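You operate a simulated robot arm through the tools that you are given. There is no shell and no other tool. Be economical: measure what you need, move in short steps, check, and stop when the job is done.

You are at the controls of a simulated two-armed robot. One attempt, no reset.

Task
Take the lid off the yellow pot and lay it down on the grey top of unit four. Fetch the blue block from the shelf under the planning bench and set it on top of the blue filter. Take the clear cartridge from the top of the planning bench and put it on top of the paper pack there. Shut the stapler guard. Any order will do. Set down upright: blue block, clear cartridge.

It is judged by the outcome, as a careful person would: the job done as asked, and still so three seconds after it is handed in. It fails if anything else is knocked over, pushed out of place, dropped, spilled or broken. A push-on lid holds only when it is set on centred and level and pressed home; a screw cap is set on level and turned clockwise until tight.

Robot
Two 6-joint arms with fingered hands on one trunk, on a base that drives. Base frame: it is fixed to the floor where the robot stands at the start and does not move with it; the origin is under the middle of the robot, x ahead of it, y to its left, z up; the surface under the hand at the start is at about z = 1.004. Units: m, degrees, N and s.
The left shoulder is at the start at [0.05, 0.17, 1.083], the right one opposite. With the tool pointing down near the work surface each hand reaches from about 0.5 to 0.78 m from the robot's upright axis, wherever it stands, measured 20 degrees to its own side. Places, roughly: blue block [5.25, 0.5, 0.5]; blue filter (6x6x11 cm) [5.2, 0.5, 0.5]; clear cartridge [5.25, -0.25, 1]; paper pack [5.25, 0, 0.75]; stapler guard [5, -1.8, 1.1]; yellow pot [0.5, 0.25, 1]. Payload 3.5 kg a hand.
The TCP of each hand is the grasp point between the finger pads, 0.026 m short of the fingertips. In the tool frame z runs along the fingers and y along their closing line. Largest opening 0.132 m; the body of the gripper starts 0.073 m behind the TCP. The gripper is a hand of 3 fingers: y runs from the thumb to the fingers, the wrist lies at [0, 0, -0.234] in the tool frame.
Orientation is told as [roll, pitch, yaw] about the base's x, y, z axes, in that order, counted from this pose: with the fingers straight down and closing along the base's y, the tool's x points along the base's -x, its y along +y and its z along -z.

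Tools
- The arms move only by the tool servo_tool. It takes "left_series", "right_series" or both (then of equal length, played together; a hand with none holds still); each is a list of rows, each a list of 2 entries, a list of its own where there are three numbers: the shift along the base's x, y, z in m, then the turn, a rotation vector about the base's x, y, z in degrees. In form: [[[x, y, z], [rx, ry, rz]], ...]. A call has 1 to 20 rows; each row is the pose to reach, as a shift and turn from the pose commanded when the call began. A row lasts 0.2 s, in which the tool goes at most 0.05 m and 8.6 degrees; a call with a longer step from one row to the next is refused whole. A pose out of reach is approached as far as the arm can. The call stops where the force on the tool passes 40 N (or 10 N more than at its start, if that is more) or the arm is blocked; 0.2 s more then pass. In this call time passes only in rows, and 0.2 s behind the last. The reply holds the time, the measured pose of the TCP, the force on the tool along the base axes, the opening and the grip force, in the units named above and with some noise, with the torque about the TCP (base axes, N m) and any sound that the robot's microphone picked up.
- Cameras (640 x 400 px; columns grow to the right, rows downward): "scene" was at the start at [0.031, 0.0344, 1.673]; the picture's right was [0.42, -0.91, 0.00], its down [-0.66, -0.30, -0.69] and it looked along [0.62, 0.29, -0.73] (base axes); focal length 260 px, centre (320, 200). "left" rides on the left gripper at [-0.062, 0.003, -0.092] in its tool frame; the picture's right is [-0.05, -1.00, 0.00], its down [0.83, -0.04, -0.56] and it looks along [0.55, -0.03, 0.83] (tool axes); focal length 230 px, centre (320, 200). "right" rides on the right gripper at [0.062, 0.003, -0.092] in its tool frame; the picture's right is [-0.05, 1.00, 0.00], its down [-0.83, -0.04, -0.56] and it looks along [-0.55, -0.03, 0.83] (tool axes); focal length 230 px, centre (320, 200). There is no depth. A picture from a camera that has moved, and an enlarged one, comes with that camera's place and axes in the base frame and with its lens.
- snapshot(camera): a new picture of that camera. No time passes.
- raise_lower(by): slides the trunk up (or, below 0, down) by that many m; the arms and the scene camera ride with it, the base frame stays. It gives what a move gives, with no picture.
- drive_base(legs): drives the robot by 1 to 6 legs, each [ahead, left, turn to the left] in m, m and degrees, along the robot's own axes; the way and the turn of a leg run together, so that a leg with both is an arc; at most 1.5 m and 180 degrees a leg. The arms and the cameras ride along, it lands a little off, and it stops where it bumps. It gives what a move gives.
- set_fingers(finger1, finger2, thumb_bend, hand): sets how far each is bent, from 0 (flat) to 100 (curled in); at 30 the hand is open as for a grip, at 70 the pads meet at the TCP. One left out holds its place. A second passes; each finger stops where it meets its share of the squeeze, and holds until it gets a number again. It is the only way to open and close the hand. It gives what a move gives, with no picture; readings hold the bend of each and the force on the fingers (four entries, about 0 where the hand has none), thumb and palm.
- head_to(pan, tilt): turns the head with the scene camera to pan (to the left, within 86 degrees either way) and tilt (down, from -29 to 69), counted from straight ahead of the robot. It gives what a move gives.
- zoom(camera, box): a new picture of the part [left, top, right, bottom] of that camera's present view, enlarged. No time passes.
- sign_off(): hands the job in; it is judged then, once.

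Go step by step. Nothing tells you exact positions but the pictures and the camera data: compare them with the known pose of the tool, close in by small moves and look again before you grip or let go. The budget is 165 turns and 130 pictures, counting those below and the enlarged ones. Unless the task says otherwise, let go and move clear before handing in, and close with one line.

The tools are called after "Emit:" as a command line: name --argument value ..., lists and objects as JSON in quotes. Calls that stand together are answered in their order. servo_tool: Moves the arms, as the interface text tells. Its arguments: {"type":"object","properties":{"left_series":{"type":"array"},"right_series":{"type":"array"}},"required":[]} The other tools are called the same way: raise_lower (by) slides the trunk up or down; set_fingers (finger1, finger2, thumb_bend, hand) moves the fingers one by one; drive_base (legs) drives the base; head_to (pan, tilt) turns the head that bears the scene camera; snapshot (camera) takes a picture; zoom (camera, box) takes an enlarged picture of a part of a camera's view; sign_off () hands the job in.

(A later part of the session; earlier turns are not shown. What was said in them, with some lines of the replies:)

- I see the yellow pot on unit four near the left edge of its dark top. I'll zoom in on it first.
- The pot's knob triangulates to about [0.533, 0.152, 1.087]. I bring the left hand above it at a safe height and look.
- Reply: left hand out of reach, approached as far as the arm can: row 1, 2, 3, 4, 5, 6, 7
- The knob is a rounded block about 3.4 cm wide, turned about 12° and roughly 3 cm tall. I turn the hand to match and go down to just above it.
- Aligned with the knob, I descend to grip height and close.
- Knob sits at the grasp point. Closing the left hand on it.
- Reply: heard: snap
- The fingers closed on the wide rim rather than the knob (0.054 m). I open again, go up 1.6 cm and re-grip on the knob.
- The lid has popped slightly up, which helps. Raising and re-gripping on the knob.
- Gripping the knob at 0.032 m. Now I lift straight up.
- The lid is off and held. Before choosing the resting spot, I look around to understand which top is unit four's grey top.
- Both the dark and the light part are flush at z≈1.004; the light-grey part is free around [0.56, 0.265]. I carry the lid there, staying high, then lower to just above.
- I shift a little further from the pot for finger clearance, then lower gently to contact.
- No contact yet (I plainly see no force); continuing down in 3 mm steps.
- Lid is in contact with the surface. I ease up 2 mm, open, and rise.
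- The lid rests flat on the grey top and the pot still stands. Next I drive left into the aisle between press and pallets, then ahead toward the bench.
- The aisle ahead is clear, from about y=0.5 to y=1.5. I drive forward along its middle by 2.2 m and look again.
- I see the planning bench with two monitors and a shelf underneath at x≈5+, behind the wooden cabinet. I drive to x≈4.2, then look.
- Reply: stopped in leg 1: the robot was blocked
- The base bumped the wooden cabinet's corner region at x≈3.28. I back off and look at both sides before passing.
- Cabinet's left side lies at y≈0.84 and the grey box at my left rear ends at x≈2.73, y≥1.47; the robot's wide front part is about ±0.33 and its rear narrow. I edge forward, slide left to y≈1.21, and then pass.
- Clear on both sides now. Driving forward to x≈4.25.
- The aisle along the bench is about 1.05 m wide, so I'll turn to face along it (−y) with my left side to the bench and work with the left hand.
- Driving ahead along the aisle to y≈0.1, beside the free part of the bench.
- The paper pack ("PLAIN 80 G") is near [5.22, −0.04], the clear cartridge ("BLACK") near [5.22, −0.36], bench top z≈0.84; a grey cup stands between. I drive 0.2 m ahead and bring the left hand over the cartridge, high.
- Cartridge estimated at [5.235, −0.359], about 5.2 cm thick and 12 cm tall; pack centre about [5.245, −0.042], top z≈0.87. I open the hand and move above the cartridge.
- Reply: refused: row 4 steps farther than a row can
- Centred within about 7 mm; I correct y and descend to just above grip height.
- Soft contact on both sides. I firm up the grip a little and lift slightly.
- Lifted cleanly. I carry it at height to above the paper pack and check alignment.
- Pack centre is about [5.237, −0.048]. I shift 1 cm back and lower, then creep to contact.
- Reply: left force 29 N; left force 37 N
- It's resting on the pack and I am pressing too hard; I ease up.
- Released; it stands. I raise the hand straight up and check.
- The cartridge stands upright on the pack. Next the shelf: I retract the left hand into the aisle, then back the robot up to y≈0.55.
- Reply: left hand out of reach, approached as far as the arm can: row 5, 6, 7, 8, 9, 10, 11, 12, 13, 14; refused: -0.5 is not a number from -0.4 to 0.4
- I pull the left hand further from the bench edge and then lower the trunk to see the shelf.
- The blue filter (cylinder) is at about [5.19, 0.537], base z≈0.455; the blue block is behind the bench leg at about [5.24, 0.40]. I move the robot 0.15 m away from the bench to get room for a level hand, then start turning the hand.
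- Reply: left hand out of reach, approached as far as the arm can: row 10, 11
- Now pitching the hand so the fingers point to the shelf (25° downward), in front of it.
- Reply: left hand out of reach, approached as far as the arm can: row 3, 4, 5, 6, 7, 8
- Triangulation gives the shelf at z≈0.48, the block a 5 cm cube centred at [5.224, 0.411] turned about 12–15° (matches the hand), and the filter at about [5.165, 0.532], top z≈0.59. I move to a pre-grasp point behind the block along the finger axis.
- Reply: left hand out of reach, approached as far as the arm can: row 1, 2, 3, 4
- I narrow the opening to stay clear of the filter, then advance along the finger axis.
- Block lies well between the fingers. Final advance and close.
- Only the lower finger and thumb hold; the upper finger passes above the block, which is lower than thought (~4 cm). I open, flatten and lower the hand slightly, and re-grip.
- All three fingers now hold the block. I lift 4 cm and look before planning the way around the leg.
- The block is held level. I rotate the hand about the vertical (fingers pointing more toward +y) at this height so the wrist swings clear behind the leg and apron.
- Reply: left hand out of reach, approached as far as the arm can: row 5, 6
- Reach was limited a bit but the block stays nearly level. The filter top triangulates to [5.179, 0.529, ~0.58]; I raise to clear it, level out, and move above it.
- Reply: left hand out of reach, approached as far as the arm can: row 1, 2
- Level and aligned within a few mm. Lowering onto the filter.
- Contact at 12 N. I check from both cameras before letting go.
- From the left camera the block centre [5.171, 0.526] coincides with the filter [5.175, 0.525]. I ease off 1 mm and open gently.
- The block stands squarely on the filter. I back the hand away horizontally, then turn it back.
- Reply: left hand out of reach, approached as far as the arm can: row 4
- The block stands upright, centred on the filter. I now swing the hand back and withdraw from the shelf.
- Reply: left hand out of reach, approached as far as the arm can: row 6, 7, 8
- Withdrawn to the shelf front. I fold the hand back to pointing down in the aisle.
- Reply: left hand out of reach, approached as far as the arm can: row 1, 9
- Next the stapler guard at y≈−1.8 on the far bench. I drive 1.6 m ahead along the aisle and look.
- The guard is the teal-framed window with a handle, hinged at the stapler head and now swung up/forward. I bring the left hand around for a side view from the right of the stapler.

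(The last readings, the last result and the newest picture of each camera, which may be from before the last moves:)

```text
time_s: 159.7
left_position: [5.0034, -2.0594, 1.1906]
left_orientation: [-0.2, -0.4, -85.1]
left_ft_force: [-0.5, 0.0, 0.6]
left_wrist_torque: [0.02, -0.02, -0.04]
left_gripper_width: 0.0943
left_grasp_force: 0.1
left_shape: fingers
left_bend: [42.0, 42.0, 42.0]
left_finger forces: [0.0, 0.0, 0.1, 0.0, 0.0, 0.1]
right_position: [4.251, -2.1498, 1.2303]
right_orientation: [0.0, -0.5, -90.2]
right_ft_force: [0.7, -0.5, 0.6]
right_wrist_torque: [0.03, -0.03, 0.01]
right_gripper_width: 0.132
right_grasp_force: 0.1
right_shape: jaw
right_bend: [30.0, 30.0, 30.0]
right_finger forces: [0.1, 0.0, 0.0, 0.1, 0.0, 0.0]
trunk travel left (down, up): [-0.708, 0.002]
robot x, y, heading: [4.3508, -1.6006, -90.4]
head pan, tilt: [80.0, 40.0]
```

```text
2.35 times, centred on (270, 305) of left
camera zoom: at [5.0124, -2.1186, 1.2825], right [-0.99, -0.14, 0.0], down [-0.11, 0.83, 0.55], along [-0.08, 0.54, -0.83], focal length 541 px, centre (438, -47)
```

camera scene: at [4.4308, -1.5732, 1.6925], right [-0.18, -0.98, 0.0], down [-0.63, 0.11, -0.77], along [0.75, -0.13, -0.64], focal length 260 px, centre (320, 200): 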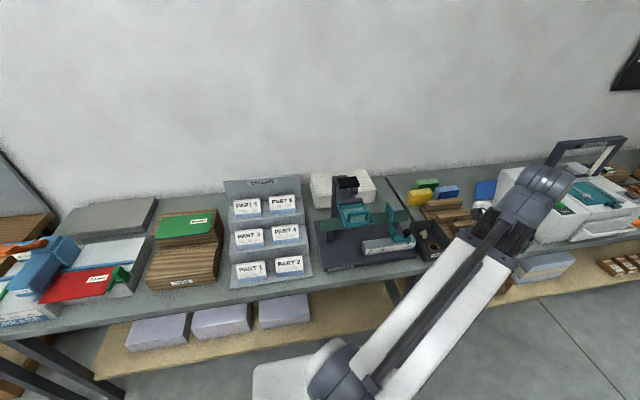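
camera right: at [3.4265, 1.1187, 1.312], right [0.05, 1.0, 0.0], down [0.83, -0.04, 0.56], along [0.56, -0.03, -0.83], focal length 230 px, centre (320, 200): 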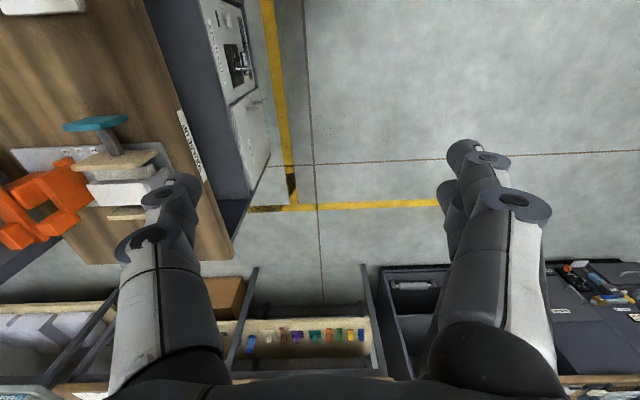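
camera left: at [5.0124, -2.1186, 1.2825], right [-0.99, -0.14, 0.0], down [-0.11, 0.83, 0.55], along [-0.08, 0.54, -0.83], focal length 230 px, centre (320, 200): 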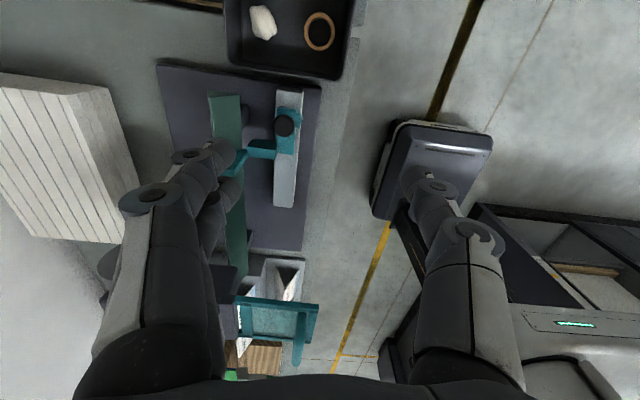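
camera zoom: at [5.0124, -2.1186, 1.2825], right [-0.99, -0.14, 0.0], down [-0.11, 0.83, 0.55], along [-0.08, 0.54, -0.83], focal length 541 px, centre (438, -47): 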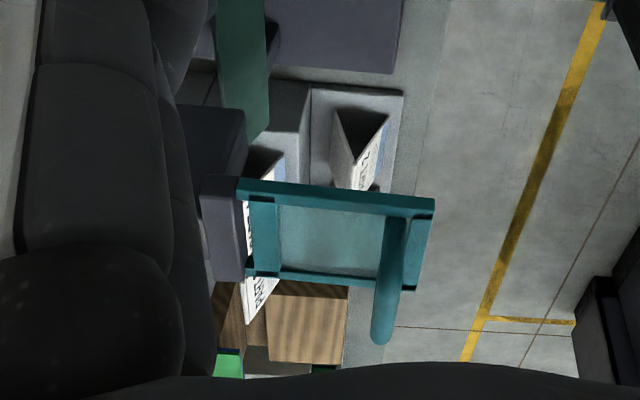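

The guard lies open, horizontal: hinge at [5.081, −1.79, 1.106], front edge at x≈4.974, y from −1.837 to −1.747, with the handle on top; shutting means swinging the front edge down 90°. I retract, turn the hand to face the stapler and close the fist.

Emit:
servo_tool --left_series '[[[-0.03, 0, 0.0], [0, 0, 8.5]], [[-0.06, 0, 0.0], [0, 0, 17]], [[-0.09, 0, 0.0], [0, 0, 25.5]], [[-0.12, 0, 0.0], [0, 0, 34]], [[-0.15, 0, 0.0], [0, 0, 42.5]], [[-0.18, 0, 0.0], [0, 0, 51]], [[-0.2, 0, 0.0], [0, 0, 59.5]], [[-0.2, 0, 0.0], [0, 0, 68]], [[-0.2, 0, 0.0], [0, 0, 76.5]], [[-0.2, 0, 0.0], [0, 0, 85]]]'

Emit:
drive_base --legs '[[-0.22, 0, 0]]'

Emit:
set_fingers --hand "left" --finger1 70 --finger2 70 --thumb_bend 70

Emit:
servo_tool --left_series '[[[0.005, 0, 0.005], [0, -7.5, 0]], [[0.015, 0, 0.01], [0, -15, 0]], [[0.03, 0, 0.015], [0, -22.5, 0]], [[0.04, 0, 0.02], [0, -30, 0]], [[0.055, 0, 0.02], [0, -37.5, 0]], [[0.07, 0, 0.02], [0, -45, 0]]]'

Emit:
snapshot --camera "scene"

```text
time_s: 161.9
left_position: [4.8043, -2.0587, 1.1896]
left_orientation: [-0.3, -0.3, 0.1]
left_ft_force: [-0.7, -0.5, 0.0]
left_wrist_torque: [-0.01, -0.02, 0.02]
left_gripper_width: 0.0948
left_grasp_force: 0.1
left_shape: fingers
left_bend: [42.0, 42.0, 42.0]
left_finger forces: [0.0, 0.0, 0.0, 0.0, 0.0, 0.1]
right_position: [4.2508, -2.1489, 1.229]
right_orientation: [0.0, -0.4, -90.0]
right_ft_force: [0.4, 0.1, 0.6]
right_wrist_torque: [0.0, 0.01, 0.0]
right_gripper_width: 0.1319
right_grasp_force: 0.0
right_shape: jaw
right_bend: [30.0, 30.0, 30.0]
right_finger forces: [0.0, 0.0, 0.1, 0.0, 0.0, 0.0]
trunk travel left (down, up): [-0.708, 0.002]
robot x, y, heading: [4.3504, -1.5942, -90.1]
head pan, tilt: [80.0, 40.0]
```

```text
time_s: 163.6
left_position: [4.8036, -1.836, 1.19]
left_orientation: [-0.3, -0.3, 0.0]
left_ft_force: [0.5, 0.0, 0.0]
left_wrist_torque: [-0.03, 0.01, -0.02]
left_gripper_width: 0.0942
left_grasp_force: 0.0
left_shape: fingers
left_bend: [42.0, 42.0, 42.0]
left_finger forces: [0.0, 0.1, 0.0, 0.0, 0.0, 0.0]
right_position: [4.2505, -1.9287, 1.2297]
right_orientation: [-0.1, -0.4, -90.1]
right_ft_force: [0.5, 0.9, 0.1]
right_wrist_torque: [0.01, -0.01, 0.01]
right_gripper_width: 0.1318
right_grasp_force: 0.1
right_shape: jaw
right_bend: [30.0, 30.0, 30.0]
right_finger forces: [0.0, 0.0, 0.1, 0.0, 0.0, 0.1]
trunk travel left (down, up): [-0.708, 0.002]
robot x, y, heading: [4.3494, -1.3762, -89.8]
head pan, tilt: [80.0, 40.0]
```

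```text
time_s: 164.6
left_position: [4.8047, -1.8385, 1.1892]
left_orientation: [-0.2, -0.2, 0.0]
left_ft_force: [-0.3, -0.5, -1.0]
left_wrist_torque: [0.02, -0.01, 0.0]
left_gripper_width: 0.0061
left_grasp_force: 0.1
left_shape: fingers
left_bend: [70.0, 70.0, 70.0]
left_finger forces: [0.0, 0.1, 0.1, 0.1, 0.0, 0.0]
right_position: [4.2513, -1.9305, 1.2295]
right_orientation: [0.0, -0.4, -89.9]
right_ft_force: [-0.4, 0.4, 0.7]
right_wrist_torque: [0.03, 0.03, -0.01]
right_gripper_width: 0.1319
right_grasp_force: 0.1
right_shape: jaw
right_bend: [30.0, 30.0, 30.0]
right_finger forces: [0.0, 0.0, 0.1, 0.0, 0.0, 0.0]
trunk travel left (down, up): [-0.708, 0.002]
robot x, y, heading: [4.3468, -1.3799, -89.9]
head pan, tilt: [80.0, 40.0]
```

```text
time_s: 165.9
left_position: [4.8736, -1.8385, 1.2107]
left_orientation: [-0.3, -45.3, 0.0]
left_ft_force: [0.3, -0.7, -0.8]
left_wrist_torque: [0.03, -0.01, -0.02]
left_gripper_width: 0.0059
left_grasp_force: 0.0
left_shape: fingers
left_bend: [70.0, 70.0, 70.0]
left_finger forces: [0.1, 0.1, 0.0, 0.0, 0.0, 0.0]
right_position: [4.2514, -1.9293, 1.2304]
right_orientation: [0.0, -0.5, -90.0]
right_ft_force: [-0.1, 1.0, 0.3]
right_wrist_torque: [0.01, 0.01, 0.0]
right_gripper_width: 0.1319
right_grasp_force: 0.0
right_shape: jaw
right_bend: [30.0, 30.0, 30.0]
right_finger forces: [0.0, 0.1, 0.0, 0.1, 0.0, 0.0]
trunk travel left (down, up): [-0.708, 0.002]
robot x, y, heading: [4.3481, -1.3802, -90.2]
head pan, tilt: [80.0, 40.0]
```

```text
29 pictures are left
camera scene: at [4.4309, -1.353, 1.6925], right [-0.17, -0.98, 0.0], down [-0.63, 0.11, -0.77], along [0.75, -0.13, -0.64], focal length 260 px, centre (320, 200)
```

scene: 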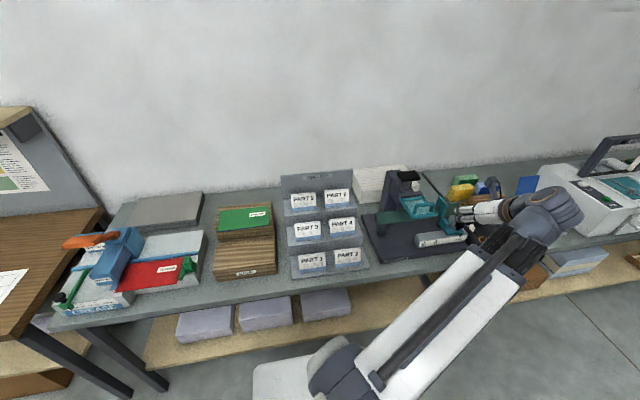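

Now positioning the closed fingertips just above the handle.

Emit:
servo_tool --left_series '[[[0.0, 0.023, 0.0], [0, 0, 0]], [[0.03, 0.046, 0.0], [0, 0, 0]], [[0.06, 0.046, 0.0], [0, 0, 0]], [[0.09, 0.046, -0.005], [0, 0, 0]]]'

Emit:
zoom --camera "scene" --box '[350, 150, 510, 270]'

Emit:
snapshot --camera "left"

```text
time_s: 166.9
left_position: [4.9662, -1.7919, 1.2069]
left_orientation: [-0.2, -45.3, -0.1]
left_ft_force: [-0.6, 0.3, 0.0]
left_wrist_torque: [-0.01, -0.02, 0.03]
left_gripper_width: 0.0062
left_grasp_force: 0.1
left_shape: fingers
left_bend: [70.0, 70.0, 70.0]
left_finger forces: [0.1, 0.0, 0.1, 0.1, 0.1, 0.0]
right_position: [4.2511, -1.9293, 1.2309]
right_orientation: [0.0, -0.4, -90.0]
right_ft_force: [0.0, 1.0, -0.8]
right_wrist_torque: [-0.03, -0.01, 0.0]
right_gripper_width: 0.1318
right_grasp_force: 0.1
right_shape: jaw
right_bend: [30.0, 30.0, 30.0]
right_finger forces: [0.1, 0.0, 0.1, 0.1, 0.0, 0.0]
trunk travel left (down, up): [-0.708, 0.002]
robot x, y, heading: [4.3502, -1.3758, -90.2]
head pan, tilt: [80.0, 40.0]
```

```text
3.33 times, centred on (430, 210) of scene
camera zoom: at [4.4314, -1.3529, 1.6924], right [-0.17, -0.98, 0.0], down [-0.63, 0.11, -0.77], along [0.75, -0.13, -0.64], focal length 867 px, centre (-47, 167)
```

zoom: 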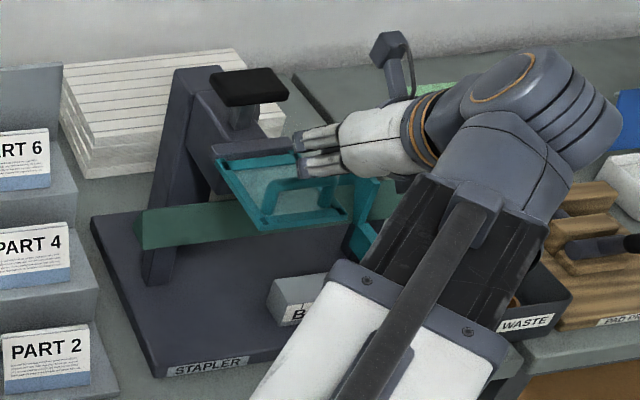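

```text
27 pictures are left
camera left: at [4.9433, -1.7868, 1.3151], right [0.03, -1.0, 0.04], down [-0.98, -0.04, -0.2], along [0.2, -0.03, -0.98], focal length 230 px, centre (320, 200)
```

left: 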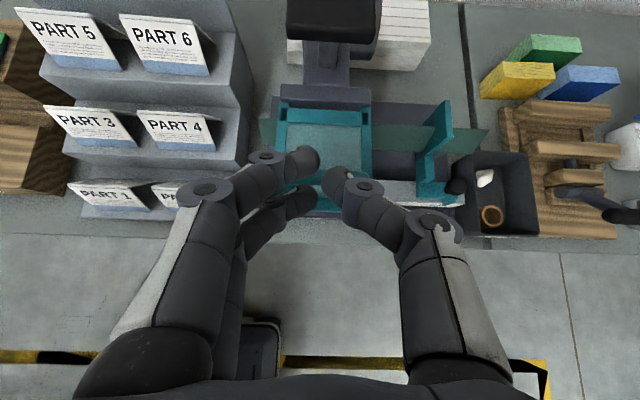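

Fingertips are above the handle. I press down along the guard's arc through about 45°.

Emit:
servo_tool --left_series '[[[0.006, 0, -0.012], [0, 0, 0]], [[0.008, 0, -0.024], [0, 0, 0]], [[0.003, 0, -0.04], [0, 0, 0]], [[-0.003, 0, -0.055], [0, 0, 0]], [[-0.007, 0, -0.069], [0, 0, 0]], [[-0.0085, 0, -0.083], [0, 0, 0]], [[-0.008, 0, -0.098], [0, 0, 0]], [[-0.006, 0, -0.112], [0, 0, 0]]]'

Emit:
zoom --camera "scene" --box '[350, 150, 510, 270]'

Emit:
snapshot --camera "left"

```text
time_s: 168.8
left_position: [4.959, -1.7925, 1.093]
left_orientation: [-0.2, -45.4, 0.0]
left_ft_force: [0.0, -0.2, -0.7]
left_wrist_torque: [-0.02, 0.02, 0.0]
left_gripper_width: 0.0059
left_grasp_force: 0.1
left_shape: fingers
left_bend: [70.0, 70.0, 70.0]
left_finger forces: [0.0, 0.0, 0.0, 0.0, 0.0, 0.1]
right_position: [4.2517, -1.9298, 1.2294]
right_orientation: [0.0, -0.4, -90.0]
right_ft_force: [-0.6, -0.1, 0.2]
right_wrist_torque: [-0.01, 0.0, 0.02]
right_gripper_width: 0.1321
right_grasp_force: 0.0
right_shape: jaw
right_bend: [30.0, 30.0, 30.0]
right_finger forces: [0.1, 0.0, 0.0, 0.0, 0.0, 0.0]
trunk travel left (down, up): [-0.708, 0.002]
robot x, y, heading: [4.3475, -1.3772, -90.2]
head pan, tilt: [80.0, 40.0]
```

```text
3.33 times, centred on (430, 210) of scene
camera zoom: at [4.431, -1.353, 1.6924], right [-0.17, -0.98, 0.0], down [-0.63, 0.11, -0.77], along [0.75, -0.13, -0.64], focal length 867 px, centre (-47, 167)
```

zoom: 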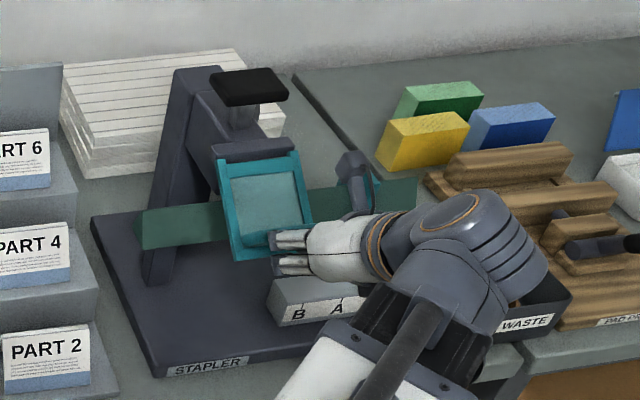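

```text
25 pictures are left
camera left: at [4.9359, -1.7879, 1.202], right [0.03, -1.0, 0.04], down [-0.98, -0.04, -0.2], along [0.2, -0.03, -0.98], focal length 230 px, centre (320, 200)
```

left: 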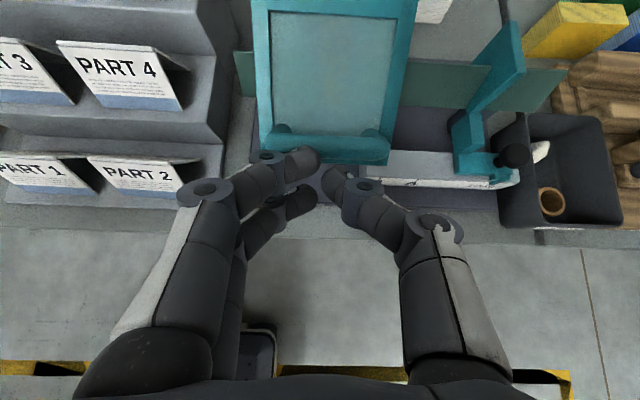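

The guard is swinging down. I continue along the arc to vertical, with a little extra push.

Emit:
servo_tool --left_series '[[[0.005, 0, -0.013], [0, 0, 0]], [[0.012, 0, -0.026], [0, 0, 0]], [[0.02, 0, -0.038], [0, 0, 0]], [[0.029, 0, -0.049], [0, 0, 0]], [[0.039, 0, -0.058], [0, 0, 0]], [[0.05, 0, -0.066], [0, 0, 0]], [[0.058, 0, -0.068], [0, 0, 0]]]'

Emit:
zoom --camera "scene" --box '[350, 150, 510, 270]'

Emit:
snapshot --camera "left"

```text
time_s: 170.3
left_position: [5.0124, -1.7915, 1.0242]
left_orientation: [-0.2, -45.1, 0.0]
left_ft_force: [-25.3, 3.0, -9.3]
left_wrist_torque: [-0.04, 0.43, 0.25]
left_gripper_width: 0.0051
left_grasp_force: 14.1
left_shape: fingers
left_bend: [71.0, 70.0, 70.0]
left_finger forces: [28.3, 0.0, 0.0, 0.0, 0.0, 0.0]
right_position: [4.2487, -1.9293, 1.2296]
right_orientation: [0.1, -0.3, -90.1]
right_ft_force: [0.3, 0.2, -0.3]
right_wrist_torque: [0.01, 0.01, 0.0]
right_gripper_width: 0.1319
right_grasp_force: 0.1
right_shape: jaw
right_bend: [30.0, 30.0, 30.0]
right_finger forces: [0.0, 0.0, 0.0, 0.0, 0.0, 0.0]
trunk travel left (down, up): [-0.708, 0.002]
robot x, y, heading: [4.3478, -1.3793, -90.1]
head pan, tilt: [80.0, 40.0]
```

```text
3.33 times, centred on (430, 210) of scene
camera zoom: at [4.4281, -1.3531, 1.6923], right [-0.17, -0.98, 0.0], down [-0.63, 0.11, -0.77], along [0.76, -0.13, -0.64], focal length 867 px, centre (-47, 167)
```

zoom: 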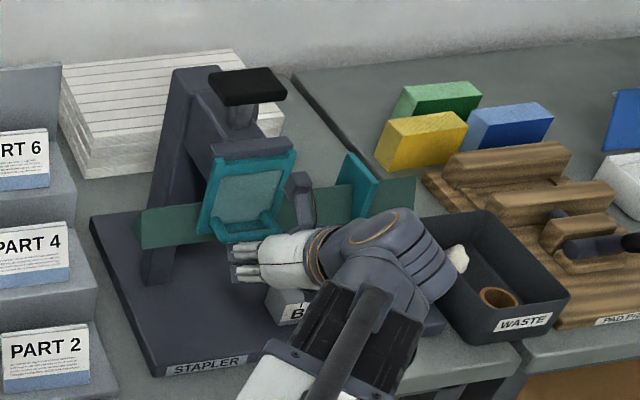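

```text
23 pictures are left
camera left: at [4.9904, -1.7867, 1.1324], right [0.03, -1.0, 0.04], down [-0.98, -0.04, -0.2], along [0.2, -0.03, -0.98], focal length 230 px, centre (320, 200)
```

left: 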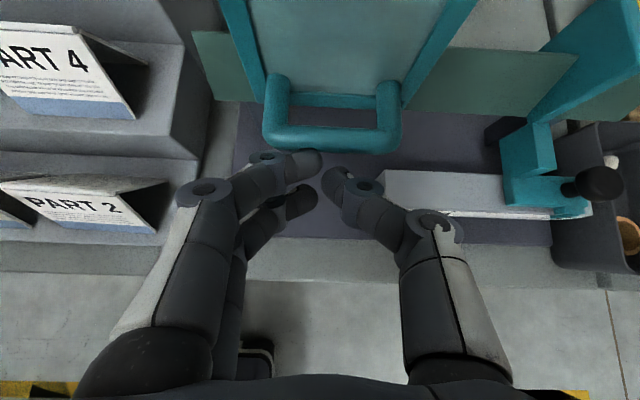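

The guard reads vertical (bottom edge at x≈5.08) and resists at 25 N, so it's against its stop. I push a hair more, then back off and look.

Emit:
servo_tool --left_series '[[[0.002, 0, 0], [0, 0, 0]], [[0.003, 0, 0], [0, 0, 0]]]'

Emit:
servo_tool --left_series '[[[-0.02, 0, 0.0], [0, 0, 0]], [[-0.06, 0, 0.01], [0, 0, 0]], [[-0.1, 0, 0.04], [0, 0, 0]], [[-0.12, 0, 0.08], [0, 0, 0]], [[-0.13, -0.03, 0.12], [0, 0, 0]], [[-0.13, -0.07, 0.14], [0, 0, 0]]]'

Emit:
zoom --camera "scene" --box '[350, 150, 510, 270]'

Emit:
snapshot --camera "left"

```text
time_s: 170.8
left_position: [5.014, -1.7914, 1.0214]
left_orientation: [-0.1, -44.8, 0.0]
left_ft_force: [-13.3, 2.1, 0.4]
left_wrist_torque: [0.0, 0.03, 0.16]
left_gripper_width: 0.0047
left_grasp_force: 6.5
left_shape: fingers
left_bend: [72.0, 70.0, 70.0]
left_finger forces: [12.6, 0.0, 0.0, 0.1, 0.0, 0.0]
right_position: [4.2499, -1.9281, 1.2308]
right_orientation: [0.0, -0.4, -90.1]
right_ft_force: [0.4, 0.3, 0.1]
right_wrist_torque: [-0.05, -0.02, 0.0]
right_gripper_width: 0.132
right_grasp_force: 0.1
right_shape: jaw
right_bend: [30.0, 30.0, 30.0]
right_finger forces: [0.1, 0.0, 0.1, 0.0, 0.0, 0.0]
trunk travel left (down, up): [-0.708, 0.002]
robot x, y, heading: [4.3473, -1.3771, -90.0]
head pan, tilt: [80.0, 40.0]
stopped in row 2 (left hand): the force on the tool passed its limit at 42 N (the readings are from after the stop); the commanded pose is now the measured one
```

```text
refused: row 5 steps farther than a row can; nothing moved
```

```text
3.33 times, centred on (430, 210) of scene
camera zoom: at [4.4294, -1.352, 1.6928], right [-0.17, -0.98, 0.0], down [-0.63, 0.11, -0.77], along [0.75, -0.13, -0.64], focal length 867 px, centre (-47, 167)
```

zoom: 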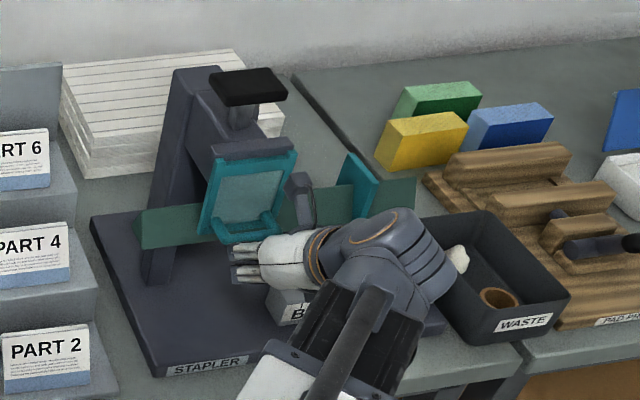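

```text
21 pictures are left
camera left: at [4.9915, -1.7867, 1.1315], right [0.04, -1.0, 0.04], down [-0.98, -0.04, -0.19], along [0.19, -0.03, -0.98], focal length 230 px, centre (320, 200)
```

left: 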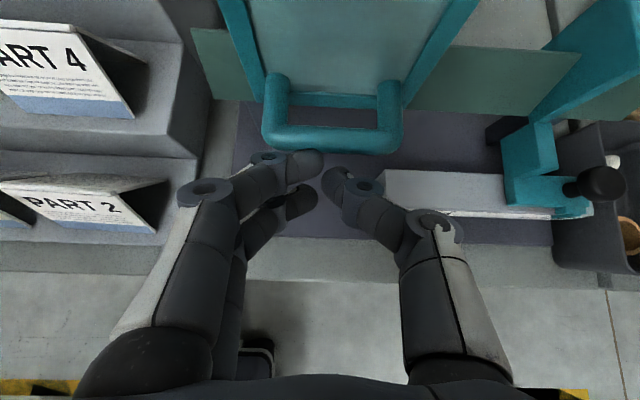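

The guard is against its stop. Backing the hand off in smaller steps and checking that it stays shut.

Emit:
servo_tool --left_series '[[[-0.02, 0, 0.0], [0, 0, 0]], [[-0.05, 0, 0.005], [0, 0, 0]], [[-0.08, 0, 0.03], [0, 0, 0]], [[-0.1, 0, 0.06], [0, 0, 0]], [[-0.12, -0.01, 0.095], [0, 0, 0]], [[-0.13, -0.03, 0.13], [0, 0, 0]], [[-0.13, -0.06, 0.16], [0, 0, 0]], [[-0.13, -0.1, 0.18], [0, 0, 0]]]'

Emit:
zoom --camera "scene" --box '[350, 150, 510, 270]'

Emit:
snapshot --camera "left"

```text
time_s: 172.6
left_position: [4.8833, -1.8927, 1.2043]
left_orientation: [-0.1, -44.9, 0.0]
left_ft_force: [-0.4, -0.4, -0.4]
left_wrist_torque: [0.01, -0.01, 0.0]
left_gripper_width: 0.0057
left_grasp_force: 0.1
left_shape: fingers
left_bend: [70.0, 70.0, 70.0]
left_finger forces: [0.0, 0.0, 0.1, 0.0, 0.0, 0.0]
right_position: [4.2499, -1.9297, 1.2316]
right_orientation: [0.0, -0.4, -90.2]
right_ft_force: [-0.8, -0.8, -0.6]
right_wrist_torque: [0.0, 0.05, 0.02]
right_gripper_width: 0.1321
right_grasp_force: 0.0
right_shape: jaw
right_bend: [30.0, 30.0, 30.0]
right_finger forces: [0.0, 0.0, 0.1, 0.1, 0.0, 0.1]
trunk travel left (down, up): [-0.708, 0.002]
robot x, y, heading: [4.351, -1.3788, -90.2]
head pan, tilt: [80.0, 40.0]
```

```text
3.33 times, centred on (430, 210) of scene
camera zoom: at [4.4305, -1.3535, 1.6924], right [-0.17, -0.98, 0.0], down [-0.63, 0.11, -0.77], along [0.75, -0.13, -0.64], focal length 867 px, centre (-47, 167)
```

zoom: 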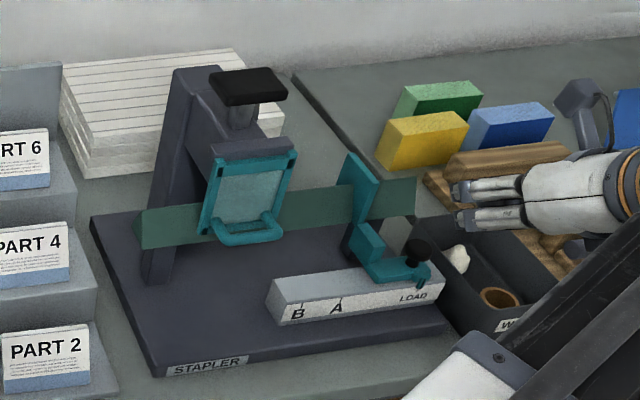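

```text
19 pictures are left
camera left: at [4.8615, -1.8889, 1.3131], right [0.04, -1.0, 0.04], down [-0.98, -0.04, -0.19], along [0.19, -0.03, -0.98], focal length 230 px, centre (320, 200)
```

left: 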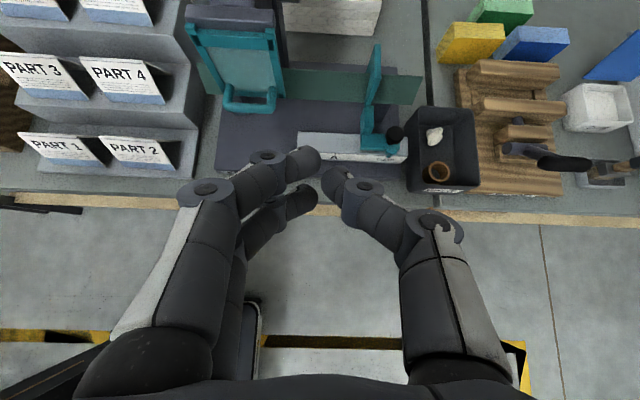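

Emit:
zoom --camera "left" --box '[170, 0, 310, 130]'

```text
3.08 times, centred on (240, 65) of left
camera zoom: at [4.8615, -1.8889, 1.3131], right [0.04, -1.0, 0.04], down [-0.98, -0.04, -0.19], along [0.19, -0.03, -0.98], focal length 708 px, centre (566, 615)
```

zoom: 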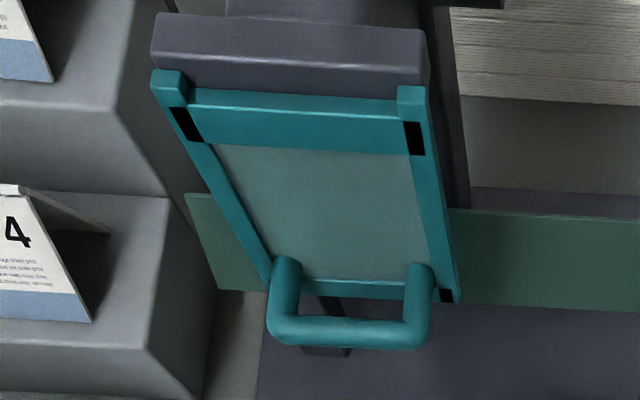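

The guard hangs vertical and stays shut with the hand clear. The other three jobs looked right when I last saw them: lid on the grey top, cartridge on the pack, block on the filter. I'm handing in.

Emit:
sign_off

```text
The job is handed in.
```

All four jobs are done and handed in: the pot lid is on the light-grey part of unit four's top, the blue block stands upright on the blue filter, the clear cartridge stands upright on the paper pack, and the stapler guard is shut.
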